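You operate a simulated robot arm through the tools that you are given. There is no shell and no other tool. Be economical: measure what you need, move in short steps, check, and stop when the job is done.

You run a simulated two-armed robot. Do the job below in one go: nothing can be reset, and whatever is moved stays where it is left.

TASK
Put the wire grip in the grey bin. Fetch the green ball of wire from the steel tray and set it in the open carton. Put the 2.0 mm silver block from the low shelf of the green table on the top of the chain case and the 3.15 mm silver block on the steel table. Press the white reset button three times. Put one of the part rolls from the low shelf of the green table on the card sheet. Open the steel table drawer, fetch the small bearing and set it in the inside of the steel table drawer and shut the drawer again. Any order will do. Set down upright: silver block, part roll.
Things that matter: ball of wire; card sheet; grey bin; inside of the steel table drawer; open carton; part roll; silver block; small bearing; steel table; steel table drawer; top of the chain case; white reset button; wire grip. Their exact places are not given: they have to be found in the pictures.

The check looks at the end state, three seconds after you hand in, the way a careful person would. Anything else that was tipped, shoved, dropped, spilled or broken makes it a failure. Flat cloth is picked up by pressing the open fingertips on it (5 to 10 N) and closing them slowly along it; thin cloth reads only 2 to 8 mm in the jaws.

THE ROBOT
Two 7-joint arms with two-finger parallel grippers on one trunk, on a base that drives. Base frame: it is fixed to the floor where the robot stands at the start and does not move with it; the origin is under the middle of the robot, x ahead of it, y to its left, z up. Readings come in cm, degrees, newtons and seconds.
The left shoulder is at the start at [6, 14.7, 54.3], the right one opposite. With the tool pointing down near the work surface each hand reaches from about 32 to 76 cm from the robot's upright axis, wherever it stands, measured 20 degrees to its own side. Places, roughly: ball of wire [-350, 275, 75]; card sheet (23x17x1 cm) [-380, 370, 40]; grey bin (13x11x6 cm) [110, 230, 80]; inside of the steel table drawer [-200, -80, 80]; open carton (25x19x10 cm) [-530, 550, 90]; part roll [-350, 400, 50]; silver block [-375, 350, 50]; small bearing (6x6x2 cm) [-360, 380, 40]; steel table (23x23 cm) [-186, -38, 90]; steel table drawer [-190, -80, 80]; top of the chain case (20x15 cm) [102, 282, 46]; white reset button [-500, 380, 90]; wire grip (4x4x13 cm) [70, 0, 100]. Payload 3.43 kg a hand.
The TCP of each hand is the grasp point between the finger pads, 3 cm short of the fingertips. In the tool frame z runs along the fingers and y along their closing line. The gripper opens to 9.4 cm. The fingers are 2.8 cm wide and 1 cm thick; the gripper's body (5 by 9.6 cm) begins 5.5 cm behind the TCP.
Orientation is that of the tool frame in the base frame, as a unit quaternion [x, y, z, w]. With the fingers straight down and closing along the base's y, the tool's x points along the base's -x, its y along +y and its z along -z.

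THE INTERFACE
- The arms move only by the tool nudge_tool. It takes "left_steps", "right_steps" or both (then of equal length, played together; a hand with none holds still); each is one flat list of numbers, 7 for each row, row after row: the shift along the tool's x, y, z in units of 400 mm (1.0 is 400 mm), then the turn, a rotation vector about the tool's x, y, z in units of 120 degrees (1.0 is 120 degrees), then the opening in per cent of the stroke, from 0 (shut) to 100 (fully open). In form: [x, y, z, wx, wy, wz, grip, x, y, z, wx, wy, wz, grip, ...]. A call has 1 to 12 rows; each row is the pose to reach, as a shift and turn from the pose commanded when the call began, along the tool's axes at that moment. A call with a number of a shift or a turn outside -1 to 1 is refused whole. A row lasts 0.2 s, in which the tool goes at most 5 cm and 8.6 degrees; a call with a longer step from one row to the next is refused whole, and so is a gripper value outside its range. Where a pose cannot be reached the arm comes as near as it can. A force on the tool above 40 N (or 10 N above the force at the start of the call, whichever is more), or a blocked arm, ends the call early, and 0.2 s more pass. Each finger travels about 7.2 cm/s and halts on what it meets, pressing with about 27 N; the grip force reading is that of the motor and also rises with nothing between the fingers. The clock runs only during rows and for 0.2 s after the last one: add rows that repeat a pose to give the fingers time. It gives the time, the measured TCP pose, the force on the tool (base axes), the opening and the grip force at its end, in the units of the frame above (readings bear some noise), with the torque about the TCP (base axes, N m) and any sound that the robot's microphone picked up.
- Cameras (640 x 400 px; columns grow to the right, rows downward): "scene" is now at [6.16, 0.93, 119.07]; the picture's right is [0.12, -0.99, 0.00], its down [-0.45, -0.05, -0.89] and it looks along [0.89, 0.10, -0.45] (base axes); focal length 272 px, centre (320, 200). "left" rides on the left gripper at [7.6, -1.4, -10.3] in its tool frame; the picture's right is [0.18, 0.98, 0.00], its down [-0.75, 0.14, -0.64] and it looks along [-0.63, 0.12, 0.77] (tool axes); focal length 243 px, centre (320, 200). "right" rides on the right gripper at [7.6, 1.4, -10.3] in its tool frame; the picture's right is [-0.18, 0.98, 0.00], its down [-0.75, -0.14, -0.64] and it looks along [-0.63, -0.12, 0.77] (tool axes); focal length 243 px, centre (320, 200).
- capture(camera): a new picture of that camera. The clock stands still meanwhile.
- raise_lower(by): slides the trunk up (or, below 0, down) by that many cm; the arms and the scene camera ride with it, the base frame stays. It gives what a move gives, with no picture.
- base_move(legs): drives the robot by 1 to 6 legs, each [ahead, left, turn to the left] in cm, cm and degrees, along the robot's own axes; the way and the turn of a leg run together, so that a leg with both is an arc; at most 150 cm and 180 degrees a leg. The arms and the cameras ride along, it lands a little off, and it stops where it bumps. It gives what a move gives.
- turn_head(pan, tilt): turns the head with the scene camera to pan (to the left, within 86 degrees either way) and tilt (down, from -29 to 69), counted from straight ahead of the robot. It gives what a move gives.
- point_at(camera, pixels): for up to 12 pixels [column, row] of the newest picture of that camera ("zoom" is the newest enlarged one), the place [x, y, z] in the base frame of the surface seen there, good to about 0.3 cm. The clock stands still meanwhile.
- inspect(camera, box): a new picture of the part [left, top, right, bottom] of that camera's present view, enlarged. The clock stands still meanwhile.
- sign_off(): hands the job in; it is judged then, once.

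Keep the steps short. Do not move on a guess: measure, check each grasp and each placing, and mend mistakes. In all there are 145 turns and 198 pictures (those below and enlarged ones count). Leave the grippers open and the arms clear of the work at the hand-in unless told otherwise, and finish with a single line.

The tools are called after "Request:" as name(argument=value, ...) on one line, values as JSON. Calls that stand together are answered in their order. nudge_tool: Moves the arms, as the interface text tells. Its arguments: {"type":"object","properties":{"left_steps":{"type":"array","items":{"type":"number"}},"right_steps":{"type":"array","items":{"type":"number"}}},"required":[]} The other tools are called the same way: raise_lower (by) slides the trunk up or down; base_move (legs) drives the base; turn_head (pan, tilt) turns the head that bears the scene camera; capture (camera) takes a picture; point_at (camera, pixels) gives the place of the surface under pixels of a picture; inspect (camera, box) takes an enlarged picture of a part of a camera's view; sign_off () hands the job in.

At the start:

```text
time_s: 0.0
left_ee_pos: [27.22, 15.07, 99.95]
left_ee_rot: [0.0, 1.0, 0.0, 0.002]
left_contact_force: [0.6, 0.4, 0.1]
left_moment: [0.06, 0.0, 0.05]
left_gripper_width: 9.4
left_grip_force: 0.1
right_ee_pos: [29.79, -9.15, 99.91]
right_ee_rot: [0.0, 1.0, 0.001, 0.0]
right_contact_force: [1.1, 0.4, 1.0]
right_moment: [0.01, -0.04, 0.01]
right_gripper_width: 9.39
right_grip_force: 0.1
trunk travel left (down, up): [-25.0, 0.0]
robot x, y, heading: [-0.27, 0.07, 0.1]
head pan, tilt: [6.6, 26.8]
```

scene: 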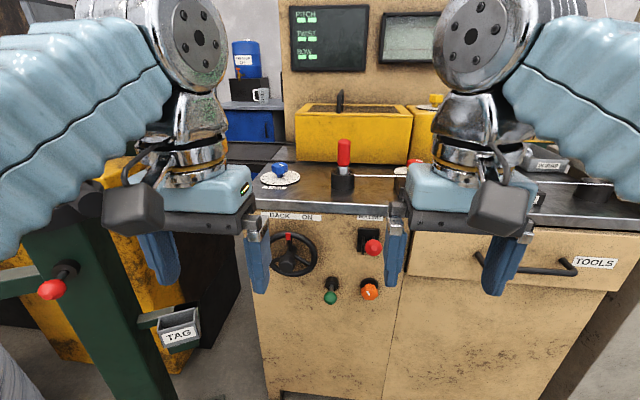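
right: 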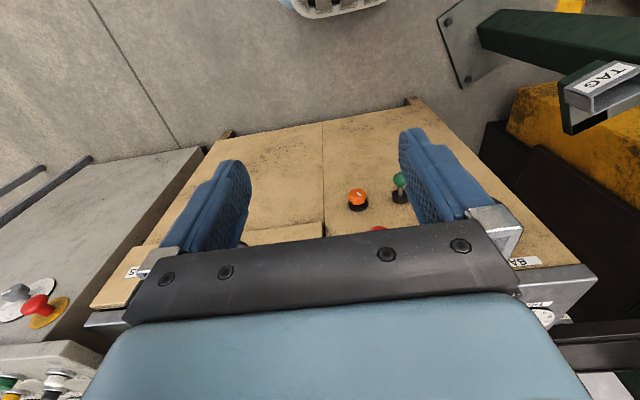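
left: 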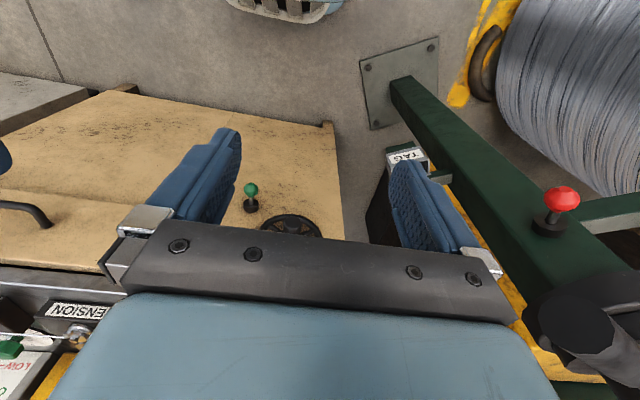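

I start by looking closer at the bench ahead, where the wire grip should be (around pixel 343,165).

Request:
inspect(camera="scene", box=[240, 80, 560, 280])

Request:
turn_head(pan=70, tilt=15)

Request:
capture(camera="scene")

```text
2.00 times, centred on (400, 180) of scene
```

zoom: 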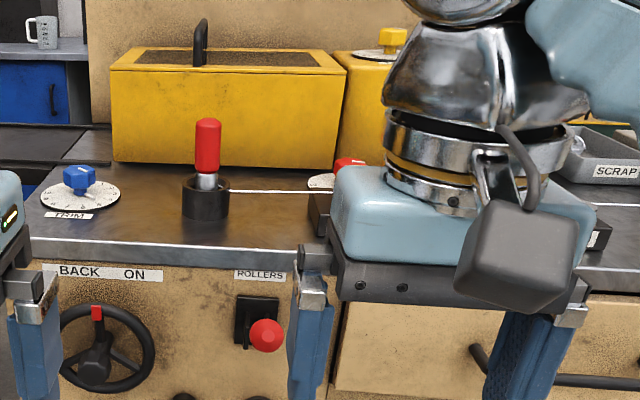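

```text
time_s: 1.3
left_ee_pos: [27.13, 15.14, 99.99]
left_ee_rot: [0.001, 1.0, 0.0, 0.001]
left_contact_force: [1.4, -1.0, 0.6]
left_moment: [-0.02, -0.01, 0.0]
left_gripper_width: 9.42
left_grip_force: 0.0
right_ee_pos: [29.83, -9.19, 100.03]
right_ee_rot: [0.0, 1.0, 0.001, 0.0]
right_contact_force: [-0.4, 0.0, 0.6]
right_moment: [0.0, -0.02, 0.01]
right_gripper_width: 9.4
right_grip_force: 0.0
trunk travel left (down, up): [-25.0, 0.0]
robot x, y, heading: [-0.26, 0.1, -0.0]
head pan, tilt: [70.0, 15.0]
```

```text
193 pictures are left
```

scene: 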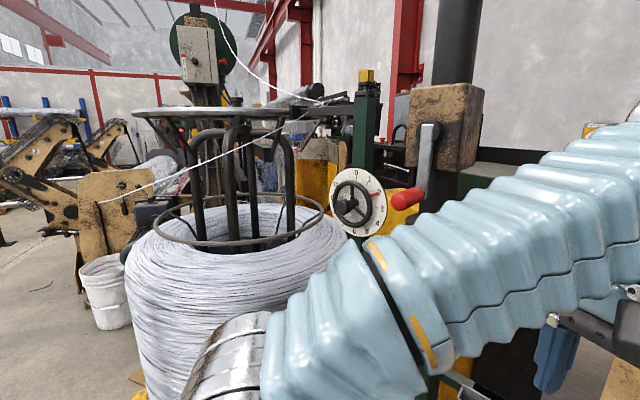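

Measure the red-handled object and other candidates; need the head forward again.

Request:
turn_head(pan=0, tilt=25)

Request:
capture(camera="scene")

Request:
turn_head(pan=-60, tilt=20)

Request:
capture(camera="scene")

```text
time_s: 2.8
left_ee_pos: [27.25, 15.17, 99.99]
left_ee_rot: [0.0, 1.0, 0.0, 0.002]
left_contact_force: [-0.4, -1.7, -0.2]
left_moment: [0.01, -0.03, -0.02]
left_gripper_width: 9.4
left_grip_force: 0.0
right_ee_pos: [29.81, -9.28, 99.91]
right_ee_rot: [0.0, 1.0, 0.0, 0.0]
right_contact_force: [-0.2, -0.4, -0.2]
right_moment: [0.01, -0.03, 0.01]
right_gripper_width: 9.39
right_grip_force: 0.0
trunk travel left (down, up): [-25.0, 0.0]
robot x, y, heading: [0.12, 0.05, 0.1]
head pan, tilt: [0.0, 25.0]
```

```text
192 pictures are left
```

scene: 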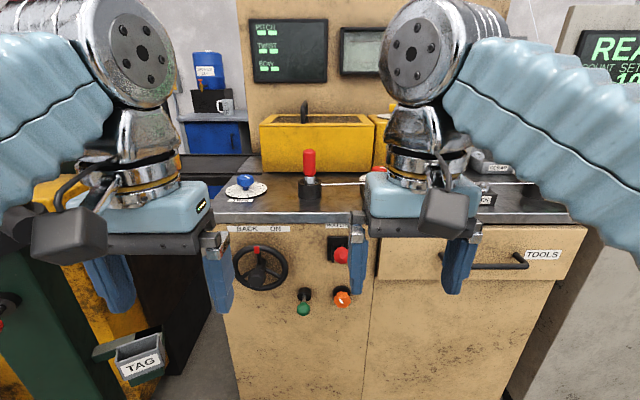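

```text
time_s: 4.0
left_ee_pos: [27.25, 15.12, 99.94]
left_ee_rot: [0.0, 1.0, 0.0, 0.001]
left_contact_force: [0.3, 0.0, 0.4]
left_moment: [-0.01, 0.0, -0.02]
left_gripper_width: 9.43
left_grip_force: 0.1
right_ee_pos: [29.75, -9.25, 100.0]
right_ee_rot: [0.0, 1.0, 0.001, 0.001]
right_contact_force: [-0.4, 0.0, -0.3]
right_moment: [0.02, 0.03, -0.01]
right_gripper_width: 9.42
right_grip_force: 0.0
trunk travel left (down, up): [-25.0, 0.0]
robot x, y, heading: [0.1, 0.14, 0.1]
head pan, tilt: [-60.0, 20.0]
```

```text
191 pictures are left
```

scene: 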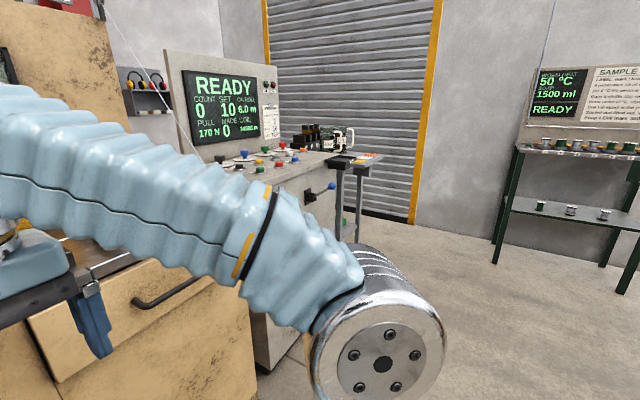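

Back to forward to measure the red-handled tool, base and surroundings.

Request:
turn_head(pan=0, tilt=25)

Request:
inspect(camera="scene", box=[220, 120, 380, 220])

Request:
point_at(camera="zoom", pixels=[[358, 125], [355, 180], [355, 215], [360, 265], [360, 300], [330, 375], [510, 253], [405, 252], [240, 60], [100, 240], [340, 35], [450, 265]])

```text
time_s: 5.3
left_ee_pos: [27.24, 15.24, 99.94]
left_ee_rot: [-0.001, 1.0, 0.001, 0.002]
left_contact_force: [0.1, 0.2, -0.2]
left_moment: [0.0, 0.02, 0.01]
left_gripper_width: 9.4
left_grip_force: 0.1
right_ee_pos: [29.8, -9.21, 99.95]
right_ee_rot: [0.001, 1.0, 0.001, 0.0]
right_contact_force: [-0.1, 0.3, -0.2]
right_moment: [0.0, 0.0, -0.01]
right_gripper_width: 9.39
right_grip_force: 0.1
trunk travel left (down, up): [-25.0, 0.0]
robot x, y, heading: [0.16, 0.02, 0.2]
head pan, tilt: [0.0, 25.0]
```

```text
4.00 times, centred on (300, 170) of scene
```

zoom: 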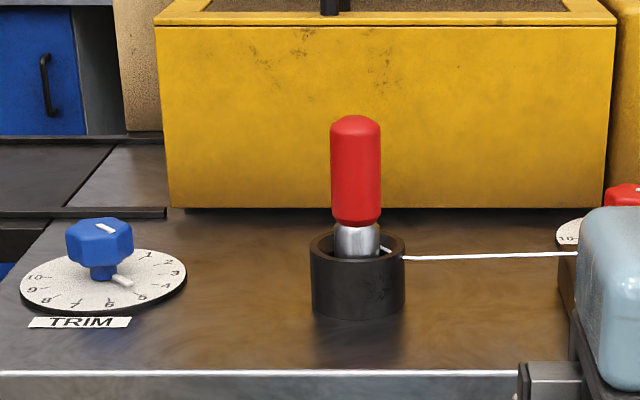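

```text
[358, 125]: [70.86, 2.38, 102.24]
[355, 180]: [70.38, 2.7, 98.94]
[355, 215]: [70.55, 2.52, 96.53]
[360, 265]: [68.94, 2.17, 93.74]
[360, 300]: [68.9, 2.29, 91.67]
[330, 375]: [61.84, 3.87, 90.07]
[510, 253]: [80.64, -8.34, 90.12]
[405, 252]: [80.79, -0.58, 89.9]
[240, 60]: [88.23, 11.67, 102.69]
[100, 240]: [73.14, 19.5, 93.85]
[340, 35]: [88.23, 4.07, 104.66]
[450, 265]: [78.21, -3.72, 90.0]
```

Wire grip: red handle with steel stem in a cup, axis about (72.2, 2.4), top z≈102.5. I drive 15 cm ahead, then will straddle it with the left hand at z=100.

Request:
base_move(legs=[[15, 0, 0]])

Request:
capture(camera="scene")

Request:
capture(camera="left")

```text
time_s: 6.7
left_ee_pos: [42.35, 15.26, 99.91]
left_ee_rot: [-0.002, 1.0, -0.001, 0.002]
left_contact_force: [0.2, 0.5, 0.1]
left_moment: [-0.01, -0.01, -0.01]
left_gripper_width: 9.4
left_grip_force: 0.1
right_ee_pos: [44.9, -9.21, 99.87]
right_ee_rot: [0.0, 1.0, 0.001, 0.001]
right_contact_force: [-0.6, 0.2, -0.1]
right_moment: [0.0, 0.03, 0.0]
right_gripper_width: 9.39
right_grip_force: 0.0
trunk travel left (down, up): [-25.0, 0.0]
robot x, y, heading: [14.82, 0.42, 0.4]
head pan, tilt: [0.0, 25.0]
```

```text
189 pictures are left
```

scene: 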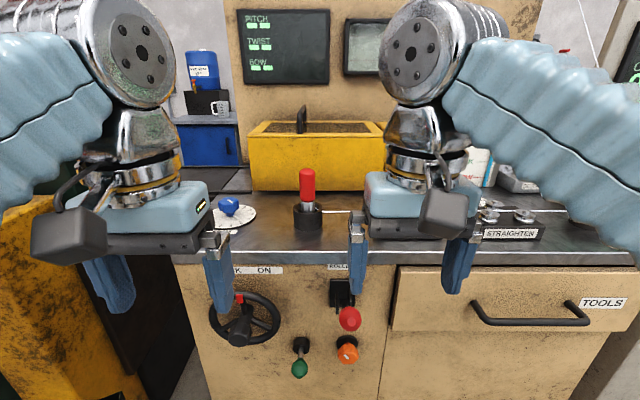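

```text
188 pictures are left
```

left: 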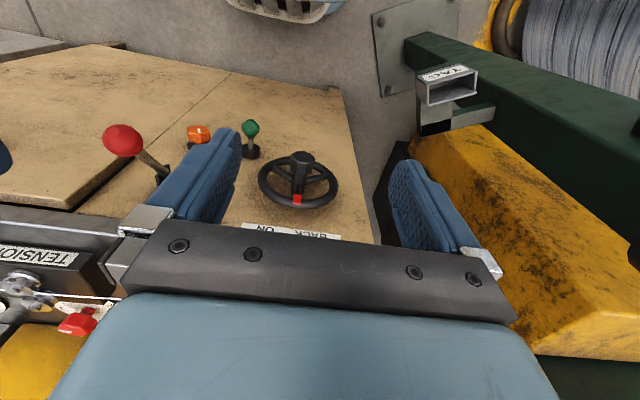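

Shift left hand to y=2.4, right hand aside to y≈-20, then left forward to the grip.

Request:
nudge_tool(left_steps=[0, -0.08, 0, 0, 0, 0, 100, 0, -0.16, 0, 0, 0, 0, 100, 0, -0.24, 0, 0, 0, 0, 100, 0, -0.322, 0, 0, 0, 0, 100, -0.1, -0.322, 0, 0, 0, 0, 100, -0.2, -0.322, 0, 0, 0, 0, 100, -0.3, -0.322, 0, 0, 0, 0, 100, -0.4, -0.322, 0, 0, 0, 0, 100, -0.5, -0.322, 0, 0, 0, 0, 100, -0.55, -0.322, 0, 0, 0, 0, 100], right_steps=[0, -0.08, 0, 0, 0, 0, 100, 0, -0.16, 0, 0, 0, 0, 100, 0, -0.24, 0, 0, 0, 0, 100, 0, -0.3, 0, 0, 0, 0, 100, 0, -0.3, 0, 0, 0, 0, 100, 0, -0.3, 0, 0, 0, 0, 100, 0, -0.3, 0, 0, 0, 0, 100, 0, -0.3, 0, 0, 0, 0, 100, 0, -0.3, 0, 0, 0, 0, 100, 0, -0.3, 0, 0, 0, 0, 100])

Request:
inspect(camera="scene", box=[180, 100, 500, 300])

```text
time_s: 8.9
left_ee_pos: [62.51, 3.75, 95.71]
left_ee_rot: [-0.002, 1.0, -0.001, 0.002]
left_contact_force: [-0.3, -0.8, 0.0]
left_moment: [0.02, -0.03, -0.01]
left_gripper_width: 9.4
left_grip_force: 0.1
left hand out of reach, approached as far as the arm can: row 6, 7, 8, 9, 10
right_ee_pos: [45.13, -21.45, 100.07]
right_ee_rot: [-0.001, 1.0, 0.001, 0.001]
right_contact_force: [-0.6, 0.8, 0.7]
right_moment: [0.02, -0.03, 0.02]
right_gripper_width: 9.4
right_grip_force: 0.1
trunk travel left (down, up): [-25.0, 0.0]
robot x, y, heading: [15.14, 0.08, 0.1]
head pan, tilt: [0.0, 25.0]
```

```text
2.00 times, centred on (340, 200) of scene
```

zoom: 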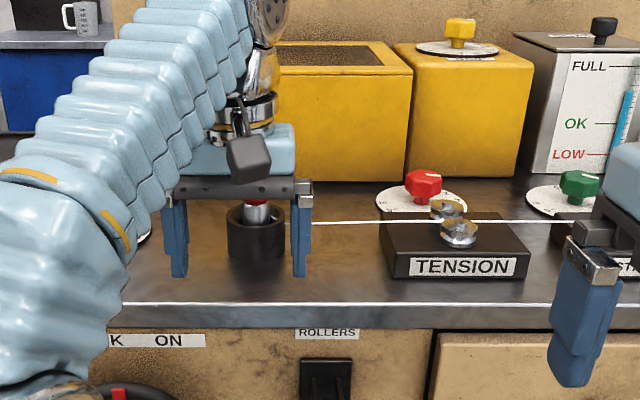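

The arm hit its reach limit and sagged to z=95.7. Pull back 10 cm, then drive closer.

Request:
nudge_tool(left_steps=[0.1, 0, 0, 0, 0, 0, 100, 0.2, 0, 0, 0, 0, 0, 100, 0.25, 0, 0, 0, 0, 0, 100])

Request:
turn_head(pan=0, tilt=65)

Request:
capture(camera="scene")

```text
time_s: 9.7
left_ee_pos: [52.39, 3.59, 95.35]
left_ee_rot: [-0.002, 1.0, -0.001, 0.001]
left_contact_force: [-0.4, -0.1, 0.0]
left_moment: [0.0, -0.01, -0.02]
left_gripper_width: 9.42
left_grip_force: 0.1
right_ee_pos: [45.15, -21.22, 99.9]
right_ee_rot: [-0.001, 1.0, 0.001, 0.002]
right_contact_force: [0.3, 0.2, -0.7]
right_moment: [-0.01, 0.03, -0.01]
right_gripper_width: 9.4
right_grip_force: 0.1
trunk travel left (down, up): [-25.0, 0.0]
robot x, y, heading: [15.01, -0.26, -0.1]
head pan, tilt: [0.0, 25.0]
```

```text
time_s: 10.8
left_ee_pos: [52.45, 3.7, 95.24]
left_ee_rot: [-0.001, 1.0, 0.0, 0.002]
left_contact_force: [0.7, 0.7, 0.0]
left_moment: [0.01, 0.01, 0.02]
left_gripper_width: 9.39
left_grip_force: 0.1
right_ee_pos: [45.24, -21.24, 100.06]
right_ee_rot: [-0.002, 1.0, 0.001, 0.001]
right_contact_force: [0.0, -0.5, -0.3]
right_moment: [0.04, -0.02, -0.03]
right_gripper_width: 9.43
right_grip_force: 0.1
trunk travel left (down, up): [-25.0, 0.0]
robot x, y, heading: [14.76, -0.19, 0.4]
head pan, tilt: [0.0, 65.0]
```

```text
186 pictures are left
```

scene: 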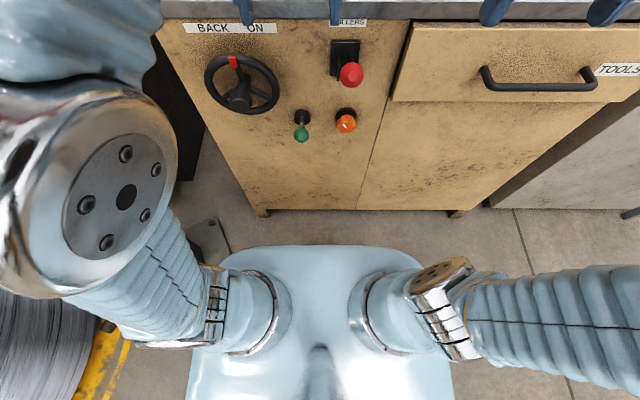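

Check clearance between torso and cabinet controls.

Request:
point_at(camera="scene", pixels=[[350, 73], [235, 95], [300, 130], [300, 180], [320, 252], [250, 252], [400, 255], [320, 330], [340, 120], [535, 85]])

```text
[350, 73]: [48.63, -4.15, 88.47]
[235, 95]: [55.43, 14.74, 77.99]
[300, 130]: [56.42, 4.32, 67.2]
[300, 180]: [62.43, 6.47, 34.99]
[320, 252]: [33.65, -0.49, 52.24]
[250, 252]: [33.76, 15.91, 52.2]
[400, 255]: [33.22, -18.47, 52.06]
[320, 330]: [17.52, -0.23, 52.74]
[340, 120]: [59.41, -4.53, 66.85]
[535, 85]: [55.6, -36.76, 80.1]
```

Torso front is at x≈34, z 52, well clear of the controls. Lift left hand 4.5 cm, then drive 11 cm ahead.

Request:
nudge_tool(left_steps=[0, -0.03, -0.115, 0, 0, 0, 100])

Request:
base_move(legs=[[11, 0, 0]])

Request:
turn_head(pan=0, tilt=30)

Request:
capture(camera="scene")

```text
time_s: 11.2
left_ee_pos: [52.51, 2.79, 98.73]
left_ee_rot: [-0.002, 1.0, -0.001, 0.002]
left_contact_force: [-0.6, 0.1, 0.4]
left_moment: [0.0, -0.02, -0.02]
left_gripper_width: 9.4
left_grip_force: 0.0
left hand out of reach, approached as far as the arm can: row 1
right_ee_pos: [45.17, -21.28, 100.05]
right_ee_rot: [-0.002, 1.0, 0.001, 0.0]
right_contact_force: [-0.5, 0.0, -0.3]
right_moment: [0.0, -0.01, 0.0]
right_gripper_width: 9.43
right_grip_force: 0.0
trunk travel left (down, up): [-25.0, 0.0]
robot x, y, heading: [14.92, -0.33, 0.0]
head pan, tilt: [0.0, 65.0]
```

```text
time_s: 12.4
left_ee_pos: [63.38, 2.54, 98.74]
left_ee_rot: [-0.001, 1.0, -0.001, 0.002]
left_contact_force: [-0.2, -0.7, 0.0]
left_moment: [-0.01, -0.02, -0.01]
left_gripper_width: 9.42
left_grip_force: 0.0
right_ee_pos: [55.94, -21.28, 100.05]
right_ee_rot: [0.0, 1.0, 0.001, 0.0]
right_contact_force: [-0.4, 0.1, -0.5]
right_moment: [-0.04, 0.0, -0.02]
right_gripper_width: 9.42
right_grip_force: 0.1
trunk travel left (down, up): [-25.0, 0.0]
robot x, y, heading: [26.04, 0.09, 0.1]
head pan, tilt: [0.0, 65.0]
```

```text
time_s: 13.4
left_ee_pos: [63.42, 2.73, 98.79]
left_ee_rot: [-0.001, 1.0, -0.001, 0.002]
left_contact_force: [0.3, 0.3, 0.3]
left_moment: [-0.04, 0.0, -0.01]
left_gripper_width: 9.39
left_grip_force: 0.0
right_ee_pos: [56.07, -21.37, 99.97]
right_ee_rot: [-0.001, 1.0, 0.0, 0.0]
right_contact_force: [-0.1, 0.1, -1.1]
right_moment: [0.0, -0.01, 0.0]
right_gripper_width: 9.39
right_grip_force: 0.0
trunk travel left (down, up): [-25.0, 0.0]
robot x, y, heading: [26.15, -0.36, -0.0]
head pan, tilt: [0.0, 30.0]
```

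```text
185 pictures are left
```

scene: 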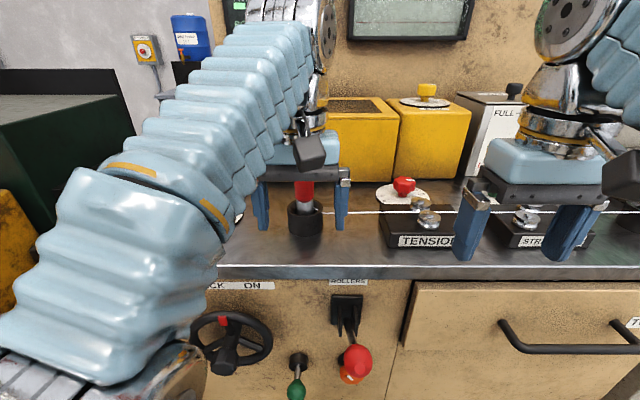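

Height limit is close, so I tilt the left hand 45° (fingers forward-down) which lowers the wrist, then move onto the grip.

Request:
nudge_tool(left_steps=[0, 0, 0, 0, -0.0625, 0, 100, 0, 0, 0, 0, -0.125, 0, 100, 0, 0, 0, 0, -0.1875, 0, 100, 0, 0, 0, 0, -0.25, 0, 100, 0, 0, 0, 0, -0.3125, 0, 100, 0, -0.006, 0, 0, -0.375, 0, 100, 0, -0.006, 0, 0, -0.375, 0, 100])

Request:
capture(camera="left")

Request:
capture(camera="scene")

```text
time_s: 15.0
left_ee_pos: [63.38, 2.3, 98.71]
left_ee_rot: [-0.001, 0.922, 0.0, 0.386]
left_contact_force: [-0.3, -0.1, 0.5]
left_moment: [-0.01, -0.01, 0.0]
left_gripper_width: 9.41
left_grip_force: 0.1
right_ee_pos: [55.99, -21.29, 100.05]
right_ee_rot: [-0.001, 1.0, 0.001, 0.001]
right_contact_force: [-0.5, -0.2, 0.5]
right_moment: [0.0, 0.0, 0.01]
right_gripper_width: 9.41
right_grip_force: 0.0
trunk travel left (down, up): [-25.0, 0.0]
robot x, y, heading: [26.17, 0.28, 0.3]
head pan, tilt: [0.0, 30.0]
```

```text
184 pictures are left
```

left: 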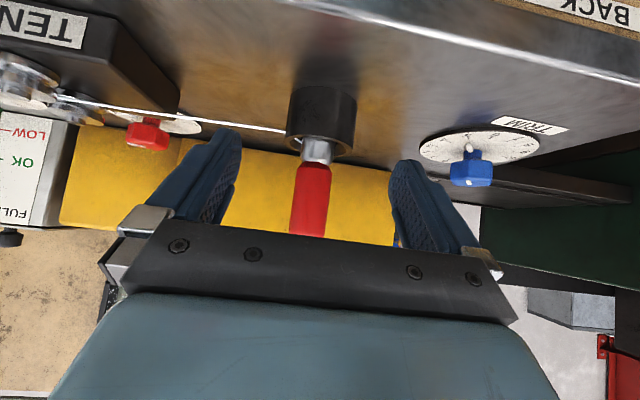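

```text
183 pictures are left
```

scene: 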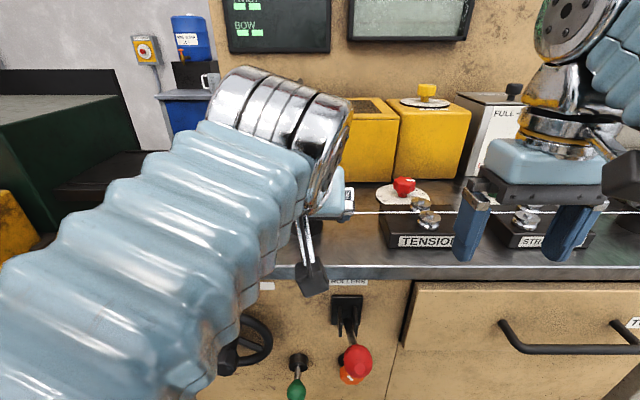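

Grip is centred between the fingers. Measure it precisely from this close view.

Request:
point_at(camera="left", pixels=[[310, 185], [310, 220], [317, 150], [320, 120], [292, 200], [328, 200], [250, 127]])

```text
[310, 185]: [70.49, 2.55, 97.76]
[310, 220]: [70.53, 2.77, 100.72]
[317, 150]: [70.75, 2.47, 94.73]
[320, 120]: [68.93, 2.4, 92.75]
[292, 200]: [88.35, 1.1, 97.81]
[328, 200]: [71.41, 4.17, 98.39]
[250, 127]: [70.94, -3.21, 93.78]
```

Move forward 8.7 cm onto the grip and close.

Request:
nudge_tool(left_steps=[-0.05, 0.007, 0.054, 0, 0, 0, 100, -0.1, 0.007, 0.109, 0, 0, 0, 100, -0.145, 0.007, 0.163, 0, 0, 0, 100, -0.145, 0.007, 0.163, 0, 0, 0, 100])

Request:
capture(camera="left")

```text
time_s: 16.0
left_ee_pos: [72.2, 2.62, 98.34]
left_ee_rot: [-0.001, 0.923, 0.0, 0.385]
left_contact_force: [0.2, -0.3, 0.1]
left_moment: [0.01, 0.01, 0.06]
left_gripper_width: 9.39
left_grip_force: 0.1
right_ee_pos: [56.09, -21.24, 99.93]
right_ee_rot: [-0.001, 1.0, 0.001, 0.001]
right_contact_force: [-0.5, -0.3, 0.6]
right_moment: [0.02, 0.01, 0.0]
right_gripper_width: 9.39
right_grip_force: 0.1
trunk travel left (down, up): [-25.0, 0.0]
robot x, y, heading: [26.08, 0.09, 0.1]
head pan, tilt: [0.0, 30.0]
```

```text
182 pictures are left
```

left: 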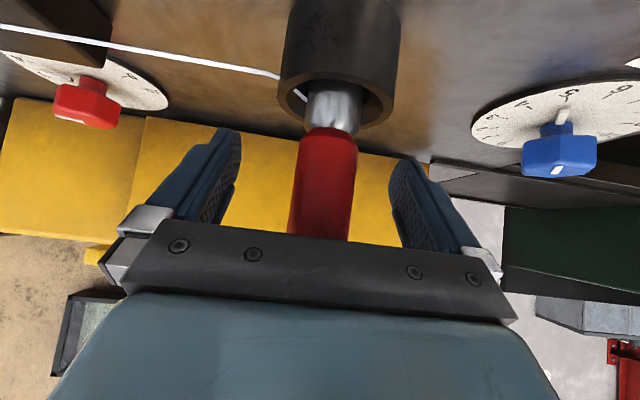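

Close the fingers, with time to settle.

Request:
nudge_tool(left_steps=[0, 0, 0, 0, 0, 0, 20, 0, 0, 0, 0, 0, 0, 20, 0, 0, 0, 0, 0, 0, 20, 0, 0, 0, 0, 0, 0, 10])

```text
time_s: 17.0
left_ee_pos: [72.05, 2.45, 98.33]
left_ee_rot: [-0.001, 0.923, 0.0, 0.385]
left_contact_force: [-0.6, 0.2, -0.1]
left_moment: [-0.01, 0.01, -0.04]
left_gripper_width: 3.54
left_grip_force: 27.4
right_ee_pos: [56.1, -21.2, 99.94]
right_ee_rot: [-0.002, 1.0, 0.001, 0.001]
right_contact_force: [-0.8, 0.7, -0.6]
right_moment: [-0.03, -0.02, -0.03]
right_gripper_width: 9.42
right_grip_force: 0.1
trunk travel left (down, up): [-25.0, 0.0]
robot x, y, heading: [25.77, 0.32, 0.0]
head pan, tilt: [0.0, 30.0]
```

Gripped at 3.5 cm, 27 N. Lift 6 cm straight up.

Request:
nudge_tool(left_steps=[-0.035, 0, -0.035, 0, 0, 0, 10, -0.071, 0, -0.071, 0, 0, 0, 10, -0.106, 0, -0.106, 0, 0, 0, 10])

Request:
capture(camera="left")

Request:
capture(camera="scene")

```text
time_s: 17.8
left_ee_pos: [72.07, 2.68, 104.35]
left_ee_rot: [-0.001, 0.923, 0.0, 0.384]
left_contact_force: [-0.2, -0.1, -0.9]
left_moment: [0.0, -0.01, -0.03]
left_gripper_width: 3.55
left_grip_force: 27.2
right_ee_pos: [56.01, -21.28, 99.87]
right_ee_rot: [-0.001, 1.0, 0.001, 0.001]
right_contact_force: [-0.2, 0.1, 0.5]
right_moment: [-0.02, 0.0, 0.0]
right_gripper_width: 9.39
right_grip_force: 0.1
trunk travel left (down, up): [-25.0, 0.0]
robot x, y, heading: [26.31, 0.06, 0.1]
head pan, tilt: [0.0, 30.0]
```

```text
181 pictures are left
```

left: 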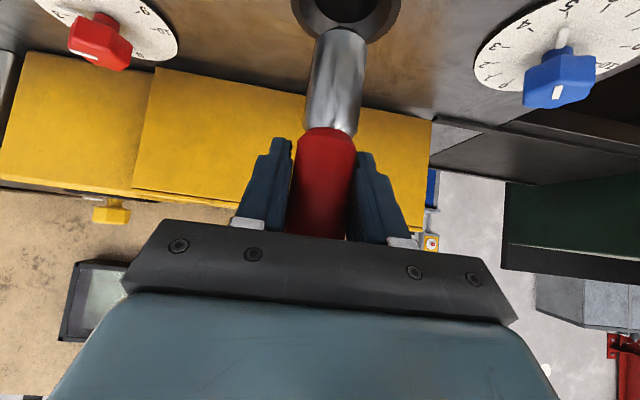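

```text
180 pictures are left
```

scene: 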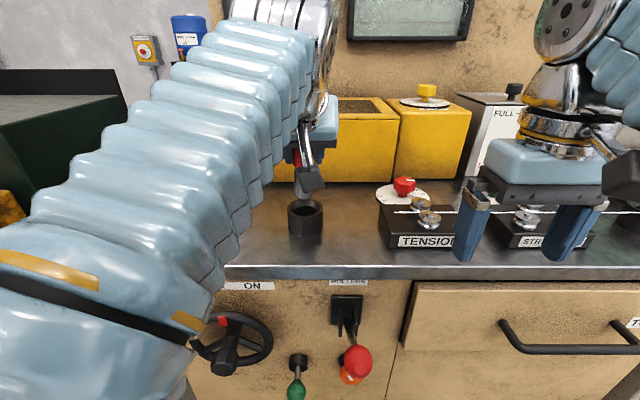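

Grip is out of the cup. Raise 2 cm more, then back away 40 cm and look around to the left.

Request:
nudge_tool(left_steps=[-0.035, 0, -0.035, 0, 0, 0, 10])

Request:
base_move(legs=[[-50, 0, 0]])

Request:
nudge_tool(left_steps=[0.07, 0, -0.03, 0, 0, 0, 10, 0.14, 0, -0.06, 0, 0, 0, 10, 0.2, 0, -0.09, 0, 0, 0, 10], right_steps=[0.07, 0, 0, 0, 0, 0, 100, 0.14, 0, 0, 0, 0, 0, 100, 0.2, 0, 0, 0, 0, 0, 100])

Request:
turn_head(pan=55, tilt=20)

Request:
capture(camera="scene")

```text
time_s: 18.2
left_ee_pos: [72.1, 2.76, 106.28]
left_ee_rot: [-0.001, 0.923, 0.001, 0.384]
left_contact_force: [0.0, -0.3, -1.5]
left_moment: [0.0, 0.02, -0.02]
left_gripper_width: 3.53
left_grip_force: 26.5
right_ee_pos: [56.1, -21.32, 99.94]
right_ee_rot: [-0.001, 1.0, 0.001, 0.001]
right_contact_force: [0.0, 0.1, 1.1]
right_moment: [0.03, -0.05, 0.0]
right_gripper_width: 9.4
right_grip_force: 0.1
trunk travel left (down, up): [-25.0, 0.0]
robot x, y, heading: [26.28, -0.07, -0.3]
head pan, tilt: [0.0, 30.0]
```

```text
time_s: 21.2
left_ee_pos: [21.49, 2.46, 106.05]
left_ee_rot: [0.002, 0.923, -0.002, 0.384]
left_contact_force: [-0.2, 0.4, -1.4]
left_moment: [0.0, -0.02, -0.02]
left_gripper_width: 3.55
left_grip_force: 27.1
right_ee_pos: [5.34, -21.4, 99.96]
right_ee_rot: [0.002, 1.0, 0.001, 0.001]
right_contact_force: [0.0, 0.6, 0.1]
right_moment: [-0.02, 0.0, -0.01]
right_gripper_width: 9.4
right_grip_force: 0.1
trunk travel left (down, up): [-25.0, 0.0]
robot x, y, heading: [-24.53, -0.04, -0.4]
head pan, tilt: [0.0, 30.0]
```

```text
time_s: 22.0
left_ee_pos: [13.24, 2.94, 103.04]
left_ee_rot: [0.001, 0.923, -0.001, 0.384]
left_contact_force: [0.2, 0.6, -1.1]
left_moment: [-0.01, 0.0, 0.01]
left_gripper_width: 3.54
left_grip_force: 27.0
right_ee_pos: [-2.2, -20.45, 97.75]
right_ee_rot: [0.002, 1.0, 0.0, 0.0]
right_contact_force: [0.2, 0.3, -0.5]
right_moment: [0.04, -0.02, 0.03]
right_gripper_width: 9.39
right_grip_force: 0.0
right hand out of reach, approached as far as the arm can: row 2, 3
trunk travel left (down, up): [-25.0, 0.0]
robot x, y, heading: [-24.54, 0.16, -0.3]
head pan, tilt: [0.0, 30.0]
```

```text
time_s: 23.2
left_ee_pos: [13.4, 2.76, 103.01]
left_ee_rot: [0.002, 0.924, -0.001, 0.383]
left_contact_force: [0.1, -0.4, -2.3]
left_moment: [0.03, 0.01, 0.03]
left_gripper_width: 3.55
left_grip_force: 27.4
right_ee_pos: [-2.12, -20.52, 97.79]
right_ee_rot: [0.002, 1.0, 0.001, 0.0]
right_contact_force: [-0.2, -0.7, -0.1]
right_moment: [0.0, 0.02, 0.0]
right_gripper_width: 9.4
right_grip_force: 0.1
trunk travel left (down, up): [-25.0, 0.0]
robot x, y, heading: [-24.64, 0.01, -0.2]
head pan, tilt: [55.0, 20.0]
```

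```text
179 pictures are left
```

scene: 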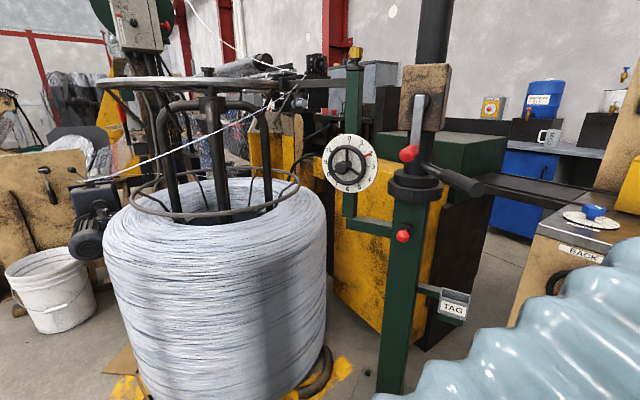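

I map the obstacles: coil, green post, machine, bucket, floor.

Request:
point_at(camera="scene", pixels=[[110, 240], [215, 300], [325, 210], [400, 350], [430, 340], [40, 310], [500, 300], [520, 200], [530, 145], [380, 70], [475, 110], [120, 300]])

Request:
turn_head(pan=86, tilt=10)

Request:
capture(camera="scene")

```text
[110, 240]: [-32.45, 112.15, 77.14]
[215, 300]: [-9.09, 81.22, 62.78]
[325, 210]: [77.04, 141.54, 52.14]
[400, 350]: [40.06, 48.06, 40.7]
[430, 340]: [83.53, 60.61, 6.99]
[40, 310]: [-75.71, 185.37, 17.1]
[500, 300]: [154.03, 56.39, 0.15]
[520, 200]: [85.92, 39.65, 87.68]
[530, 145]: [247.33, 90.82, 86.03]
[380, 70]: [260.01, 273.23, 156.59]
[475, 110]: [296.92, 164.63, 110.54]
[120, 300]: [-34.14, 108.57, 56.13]
```

```text
time_s: 24.2
left_ee_pos: [13.38, 2.71, 102.97]
left_ee_rot: [0.002, 0.923, -0.001, 0.384]
left_contact_force: [0.5, -0.7, -2.6]
left_moment: [-0.01, 0.02, -0.01]
left_gripper_width: 3.53
left_grip_force: 26.8
right_ee_pos: [-2.07, -20.61, 97.73]
right_ee_rot: [0.001, 1.0, 0.001, 0.001]
right_contact_force: [-0.4, 0.3, 0.4]
right_moment: [-0.04, 0.03, 0.0]
right_gripper_width: 9.39
right_grip_force: 0.0
trunk travel left (down, up): [-25.0, 0.0]
robot x, y, heading: [-24.27, 0.23, -0.2]
head pan, tilt: [85.9, 10.0]
```

```text
178 pictures are left
```

scene: 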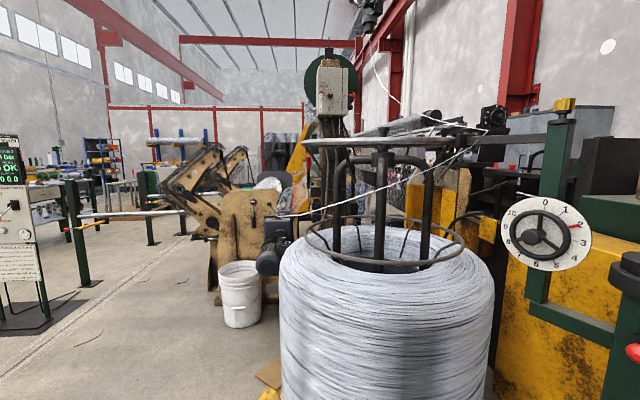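

The coil blocks the straight way; turn left 90° and sidestep to about x=-100 to see the aisle.

Request:
base_move(legs=[[0, 0, 90], [0, 75, 0]])

Request:
turn_head(pan=0, tilt=15)

Request:
capture(camera="scene")

Request:
turn_head(pan=70, tilt=15)

Request:
capture(camera="scene")

```text
time_s: 32.0
left_ee_pos: [-102.06, 37.36, 102.97]
left_ee_rot: [0.656, -0.65, -0.272, -0.271]
left_contact_force: [-0.7, -0.8, -2.3]
left_moment: [0.0, -0.04, -0.04]
left_gripper_width: 3.53
left_grip_force: 27.1
right_ee_pos: [-78.51, 22.42, 97.81]
right_ee_rot: [0.71, -0.704, -0.001, 0.0]
right_contact_force: [0.1, -0.4, 0.1]
right_moment: [-0.01, 0.0, 0.01]
right_gripper_width: 9.39
right_grip_force: 0.1
trunk travel left (down, up): [-25.0, 0.0]
robot x, y, heading: [-98.53, -0.35, 90.4]
head pan, tilt: [85.9, 10.0]
```

```text
time_s: 33.6
left_ee_pos: [-101.95, 37.58, 103.0]
left_ee_rot: [0.656, -0.65, -0.272, -0.271]
left_contact_force: [-0.5, 0.2, -1.0]
left_moment: [-0.01, -0.01, 0.05]
left_gripper_width: 3.53
left_grip_force: 27.3
right_ee_pos: [-78.63, 22.43, 97.71]
right_ee_rot: [0.71, -0.704, -0.002, -0.001]
right_contact_force: [-0.1, 0.8, -0.3]
right_moment: [0.0, 0.01, -0.02]
right_gripper_width: 9.4
right_grip_force: 0.0
trunk travel left (down, up): [-25.0, 0.0]
robot x, y, heading: [-99.32, -0.55, 90.5]
head pan, tilt: [0.0, 15.0]
```

```text
177 pictures are left
```

scene: 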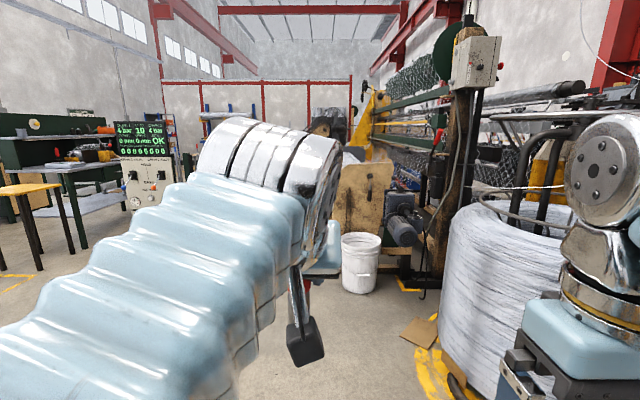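

```text
time_s: 35.0
left_ee_pos: [-102.03, 37.53, 102.96]
left_ee_rot: [0.656, -0.65, -0.272, -0.271]
left_contact_force: [0.5, -0.5, -1.1]
left_moment: [0.02, -0.04, 0.02]
left_gripper_width: 3.54
left_grip_force: 27.5
right_ee_pos: [-78.64, 22.48, 97.76]
right_ee_rot: [0.711, -0.704, -0.002, 0.0]
right_contact_force: [0.1, 0.3, 0.1]
right_moment: [0.0, 0.0, -0.01]
right_gripper_width: 9.41
right_grip_force: 0.1
trunk travel left (down, up): [-25.0, 0.0]
robot x, y, heading: [-99.1, -0.07, 90.4]
head pan, tilt: [70.0, 15.0]
```

```text
176 pictures are left
```

scene: 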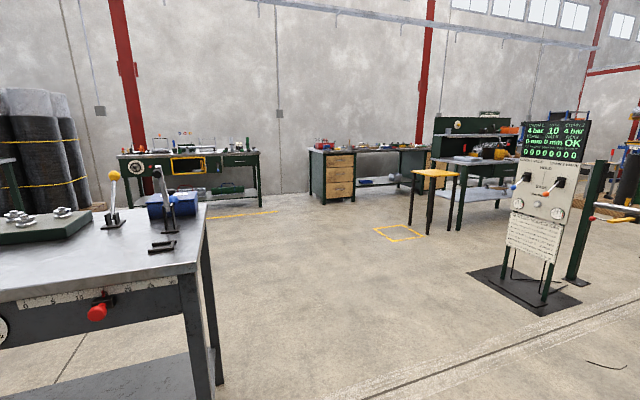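

I look closer at the machine to find the grey bin and chain case.

Request:
turn_head(pan=-20, tilt=15)

Request:
inspect(camera="scene", box=[200, 80, 440, 300])

Request:
point_at(camera="zoom", pixels=[[100, 250], [150, 150], [200, 250], [240, 200], [330, 300], [120, 320], [300, 110], [370, 150], [420, 220], [60, 100]])

```text
time_s: 36.7
left_ee_pos: [-102.0, 37.45, 102.94]
left_ee_rot: [0.656, -0.65, -0.272, -0.271]
left_contact_force: [0.0, -0.2, -1.5]
left_moment: [0.01, -0.01, -0.03]
left_gripper_width: 3.56
left_grip_force: 26.7
right_ee_pos: [-78.63, 22.44, 97.79]
right_ee_rot: [0.71, -0.704, -0.002, 0.001]
right_contact_force: [-0.4, -0.2, -0.3]
right_moment: [-0.01, -0.03, -0.01]
right_gripper_width: 9.4
right_grip_force: 0.0
trunk travel left (down, up): [-25.0, 0.0]
robot x, y, heading: [-98.77, -0.02, 90.6]
head pan, tilt: [-20.0, 15.0]
```

```text
1.82 times, centred on (320, 190) of scene
```

zoom: 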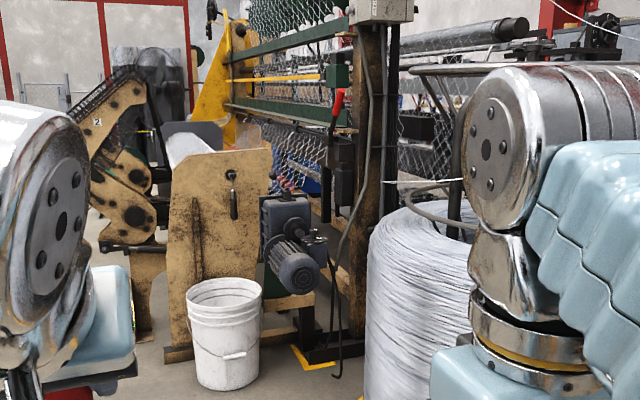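

```text
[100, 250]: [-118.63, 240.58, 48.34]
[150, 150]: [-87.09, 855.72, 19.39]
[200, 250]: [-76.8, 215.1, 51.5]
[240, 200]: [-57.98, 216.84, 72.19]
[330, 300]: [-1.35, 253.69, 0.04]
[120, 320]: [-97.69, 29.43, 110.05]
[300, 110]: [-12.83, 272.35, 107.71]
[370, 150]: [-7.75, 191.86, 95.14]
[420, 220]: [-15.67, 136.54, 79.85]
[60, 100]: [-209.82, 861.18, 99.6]
```

Look toward the expected bin direction (pan -45).

Request:
turn_head(pan=-45, tilt=10)

Request:
capture(camera="scene")

Request:
inspect(camera="scene", box=[240, 110, 400, 210])

```text
time_s: 37.6
left_ee_pos: [-101.88, 37.51, 102.95]
left_ee_rot: [0.655, -0.65, -0.272, -0.271]
left_contact_force: [1.1, 0.5, -1.1]
left_moment: [0.0, 0.01, 0.02]
left_gripper_width: 3.54
left_grip_force: 27.1
right_ee_pos: [-78.48, 22.31, 97.68]
right_ee_rot: [0.711, -0.704, -0.002, 0.0]
right_contact_force: [-0.1, -0.4, -0.2]
right_moment: [-0.01, -0.03, 0.02]
right_gripper_width: 9.39
right_grip_force: 0.1
trunk travel left (down, up): [-25.0, 0.0]
robot x, y, heading: [-99.11, -0.44, 90.6]
head pan, tilt: [-45.0, 10.0]
```

```text
174 pictures are left
```

scene: 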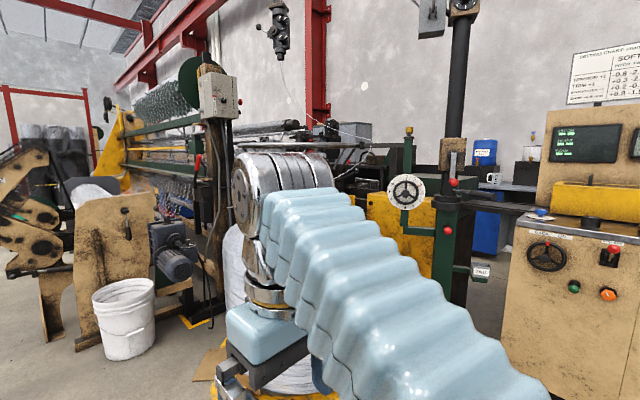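

```text
4.00 times, centred on (320, 160) of scene
```

zoom: 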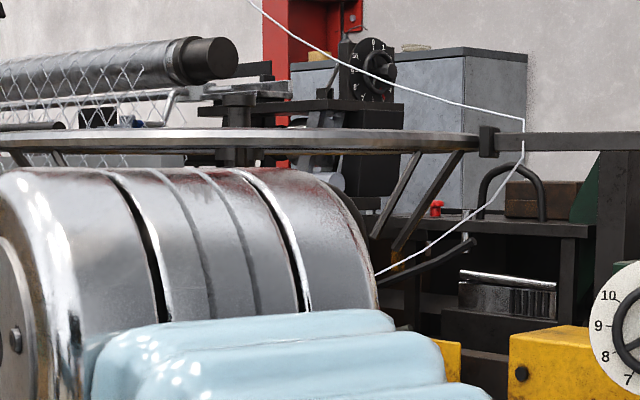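

Drive nearer along the aisle and turn right toward the gap between coil and loom.

Request:
base_move(legs=[[95, 0, 0], [0, 0, -45]])

Request:
turn_head(pan=-8, tilt=20)

Request:
capture(camera="scene")

```text
time_s: 44.6
left_ee_pos: [-75.12, 122.6, 102.98]
left_ee_rot: [-0.354, 0.852, 0.147, 0.355]
left_contact_force: [0.9, -1.0, -1.3]
left_moment: [-0.02, -0.01, 0.02]
left_gripper_width: 3.53
left_grip_force: 26.9
right_ee_pos: [-69.24, 95.35, 97.65]
right_ee_rot: [-0.384, 0.923, 0.001, 0.001]
right_contact_force: [0.6, 0.5, 0.2]
right_moment: [0.04, 0.02, -0.02]
right_gripper_width: 9.43
right_grip_force: 0.0
trunk travel left (down, up): [-25.0, 0.0]
robot x, y, heading: [-99.46, 93.8, 45.1]
head pan, tilt: [-45.0, 10.0]
```

```text
time_s: 45.6
left_ee_pos: [-75.13, 122.75, 102.9]
left_ee_rot: [-0.355, 0.852, 0.147, 0.355]
left_contact_force: [0.8, 0.8, -1.9]
left_moment: [-0.02, 0.01, -0.02]
left_gripper_width: 3.53
left_grip_force: 26.4
right_ee_pos: [-69.37, 95.32, 97.67]
right_ee_rot: [-0.384, 0.923, 0.001, 0.001]
right_contact_force: [0.7, 0.4, -0.5]
right_moment: [0.04, -0.05, 0.02]
right_gripper_width: 9.39
right_grip_force: 0.0
trunk travel left (down, up): [-25.0, 0.0]
robot x, y, heading: [-99.75, 93.8, 45.2]
head pan, tilt: [-8.0, 20.0]
```

```text
172 pictures are left
```

scene: 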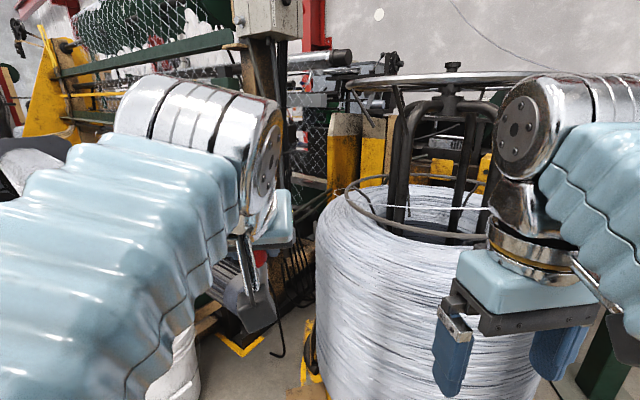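

Request:
inspect(camera="scene", box=[240, 40, 520, 220])

Request:
point_at(camera="zoom", pixels=[[240, 200], [310, 200], [425, 260], [200, 200], [330, 90], [150, 60], [460, 295], [560, 300], [140, 300], [200, 90], [280, 90], [100, 150]])

```text
2.22 times, centred on (380, 130) of scene
```

zoom: 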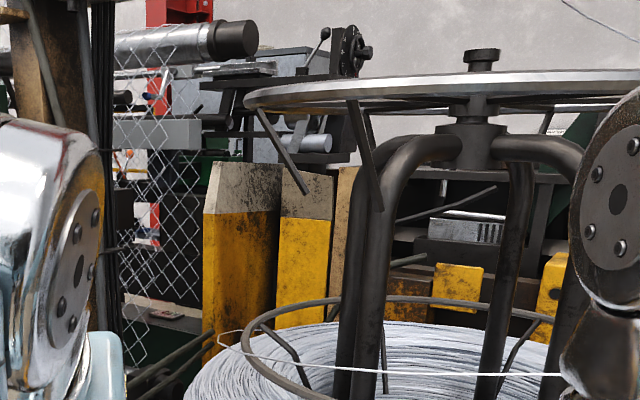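

```text
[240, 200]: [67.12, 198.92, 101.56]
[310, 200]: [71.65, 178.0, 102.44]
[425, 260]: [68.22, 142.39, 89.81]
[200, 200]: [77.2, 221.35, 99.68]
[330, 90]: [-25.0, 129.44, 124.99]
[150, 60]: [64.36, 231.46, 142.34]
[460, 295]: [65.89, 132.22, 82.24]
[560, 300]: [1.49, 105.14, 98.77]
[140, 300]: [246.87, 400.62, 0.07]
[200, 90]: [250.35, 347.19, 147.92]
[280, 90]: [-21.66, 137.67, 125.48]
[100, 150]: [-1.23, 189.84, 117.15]
```

The bin is behind the loom columns. I turn back left and survey the aisle ahead to find a way around.

Request:
base_move(legs=[[0, 0, 60]])

Request:
turn_head(pan=0, tilt=20)

Request:
capture(camera="scene")

Request:
point_at(camera="scene", pixels=[[60, 250], [20, 180], [170, 190], [330, 210], [400, 200], [420, 250], [500, 200], [330, 160], [360, 140], [300, 260], [450, 330], [100, 140]])

```text
time_s: 48.7
left_ee_pos: [-112.62, 129.55, 102.96]
left_ee_rot: [0.736, -0.557, -0.306, -0.233]
left_contact_force: [0.8, 0.5, -1.0]
left_moment: [0.01, -0.02, 0.0]
left_gripper_width: 3.54
left_grip_force: 27.5
right_ee_pos: [-86.03, 121.11, 97.81]
right_ee_rot: [0.797, -0.604, -0.001, 0.001]
right_contact_force: [0.2, 0.0, 0.2]
right_moment: [-0.03, 0.02, 0.01]
right_gripper_width: 9.4
right_grip_force: 0.1
trunk travel left (down, up): [-25.0, 0.0]
robot x, y, heading: [-99.77, 93.82, 105.6]
head pan, tilt: [-8.0, 20.0]
```

```text
time_s: 49.4
left_ee_pos: [-112.65, 129.57, 102.95]
left_ee_rot: [0.736, -0.558, -0.305, -0.232]
left_contact_force: [0.1, -0.1, -1.3]
left_moment: [0.02, -0.01, -0.02]
left_gripper_width: 3.51
left_grip_force: 27.2
right_ee_pos: [-85.99, 121.21, 97.61]
right_ee_rot: [0.797, -0.604, -0.001, 0.001]
right_contact_force: [-0.7, 0.4, 0.6]
right_moment: [0.02, 0.05, -0.03]
right_gripper_width: 9.4
right_grip_force: 0.0
trunk travel left (down, up): [-25.0, 0.0]
robot x, y, heading: [-99.49, 94.11, 105.7]
head pan, tilt: [0.0, 20.0]
```

```text
170 pictures are left
```

scene: 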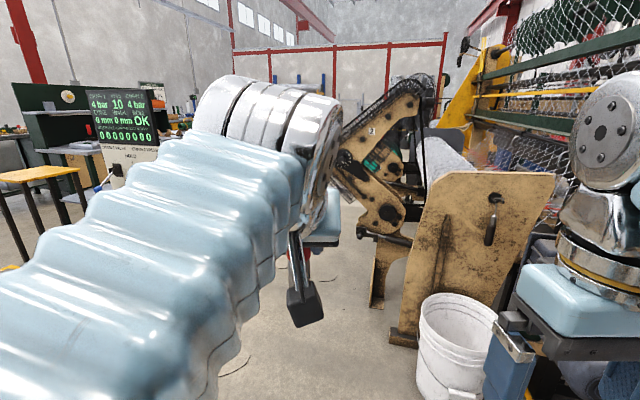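

```text
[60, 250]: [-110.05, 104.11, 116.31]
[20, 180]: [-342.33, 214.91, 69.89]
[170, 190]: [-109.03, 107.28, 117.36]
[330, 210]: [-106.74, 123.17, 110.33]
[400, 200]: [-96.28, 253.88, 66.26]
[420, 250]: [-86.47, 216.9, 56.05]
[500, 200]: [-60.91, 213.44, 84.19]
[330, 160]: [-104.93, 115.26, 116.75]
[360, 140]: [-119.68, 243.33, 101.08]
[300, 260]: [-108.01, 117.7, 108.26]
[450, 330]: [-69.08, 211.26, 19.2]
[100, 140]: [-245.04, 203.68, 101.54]
```

The left arm blocks the view; lower both hands about 25 cm to free it.

Request:
nudge_tool(left_steps=[0.074, 0, 0.074, 0, 0, 0, 10, 0.148, 0, 0.148, 0, 0, 0, 10, 0.222, 0, 0.222, 0, 0, 0, 10, 0.296, 0, 0.296, 0, 0, 0, 10, 0.37, 0, 0.37, 0, 0, 0, 10, 0.44, 0, 0.44, 0, 0, 0, 10], right_steps=[0, 0, 0.1, 0, 0, 0, 100, 0, 0, 0.2, 0, 0, 0, 100, 0, 0, 0.3, 0, 0, 0, 100, 0, 0, 0.4, 0, 0, 0, 100, 0, 0, 0.5, 0, 0, 0, 100, 0, 0, 0.55, 0, 0, 0, 100])

Request:
turn_head(pan=30, tilt=20)

Request:
capture(camera="scene")

```text
time_s: 50.8
left_ee_pos: [-112.72, 129.55, 78.45]
left_ee_rot: [0.736, -0.558, -0.305, -0.231]
left_contact_force: [0.6, 0.4, -1.2]
left_moment: [0.02, 0.01, -0.02]
left_gripper_width: 3.51
left_grip_force: 27.4
right_ee_pos: [-87.59, 120.47, 76.1]
right_ee_rot: [0.837, -0.545, -0.032, 0.035]
right_contact_force: [1.2, 0.2, -1.1]
right_moment: [-0.03, 0.0, 0.01]
right_gripper_width: 9.41
right_grip_force: 0.2
trunk travel left (down, up): [-25.0, 0.0]
robot x, y, heading: [-99.92, 94.29, 105.5]
head pan, tilt: [0.0, 20.0]
stopped in row 6 (right hand): the arm was blocked; the commanded pose is now the measured one
```

```text
time_s: 51.8
left_ee_pos: [-112.7, 129.61, 78.44]
left_ee_rot: [0.736, -0.558, -0.306, -0.231]
left_contact_force: [-0.4, 0.6, -1.5]
left_moment: [0.0, 0.04, 0.01]
left_gripper_width: 3.54
left_grip_force: 27.3
right_ee_pos: [-87.52, 120.46, 76.18]
right_ee_rot: [0.837, -0.545, -0.032, 0.034]
right_contact_force: [0.5, 0.3, -0.2]
right_moment: [0.01, 0.01, -0.02]
right_gripper_width: 9.39
right_grip_force: 0.1
trunk travel left (down, up): [-25.0, 0.0]
robot x, y, heading: [-99.71, 93.91, 106.0]
head pan, tilt: [30.0, 20.0]
```

```text
169 pictures are left
```

scene: 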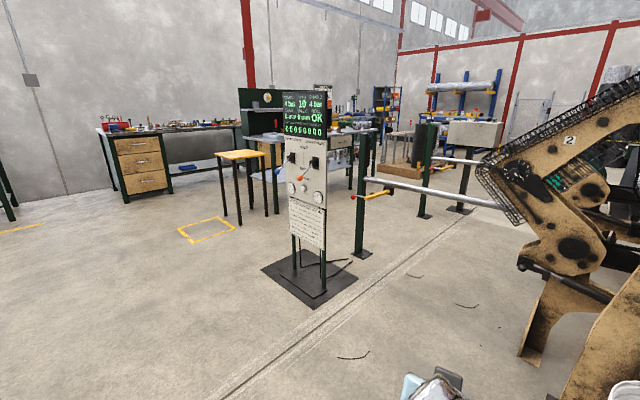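

Clear view now. Measure stand, poles, tables.

Request:
point_at(camera="scene", pixels=[[310, 300], [265, 268], [355, 278], [362, 253], [424, 215], [460, 210], [245, 215], [130, 190], [545, 340], [525, 265], [475, 135], [205, 128]])

Request:
inspect(camera="scene", box=[230, 80, 530, 240])

```text
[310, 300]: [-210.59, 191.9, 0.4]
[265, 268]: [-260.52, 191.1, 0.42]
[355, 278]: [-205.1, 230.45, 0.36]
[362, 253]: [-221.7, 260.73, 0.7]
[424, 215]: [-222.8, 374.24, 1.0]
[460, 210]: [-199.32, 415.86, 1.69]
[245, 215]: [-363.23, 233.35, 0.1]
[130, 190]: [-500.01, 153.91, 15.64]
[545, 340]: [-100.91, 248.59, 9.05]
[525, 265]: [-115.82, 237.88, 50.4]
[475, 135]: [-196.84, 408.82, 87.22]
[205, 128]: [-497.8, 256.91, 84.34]
```

```text
2.13 times, centred on (380, 160) of scene
```

zoom: 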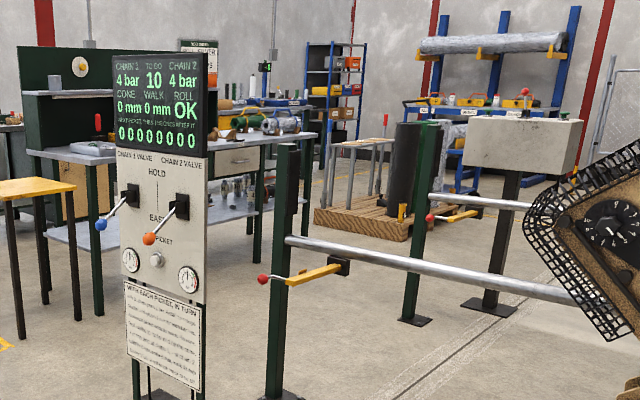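

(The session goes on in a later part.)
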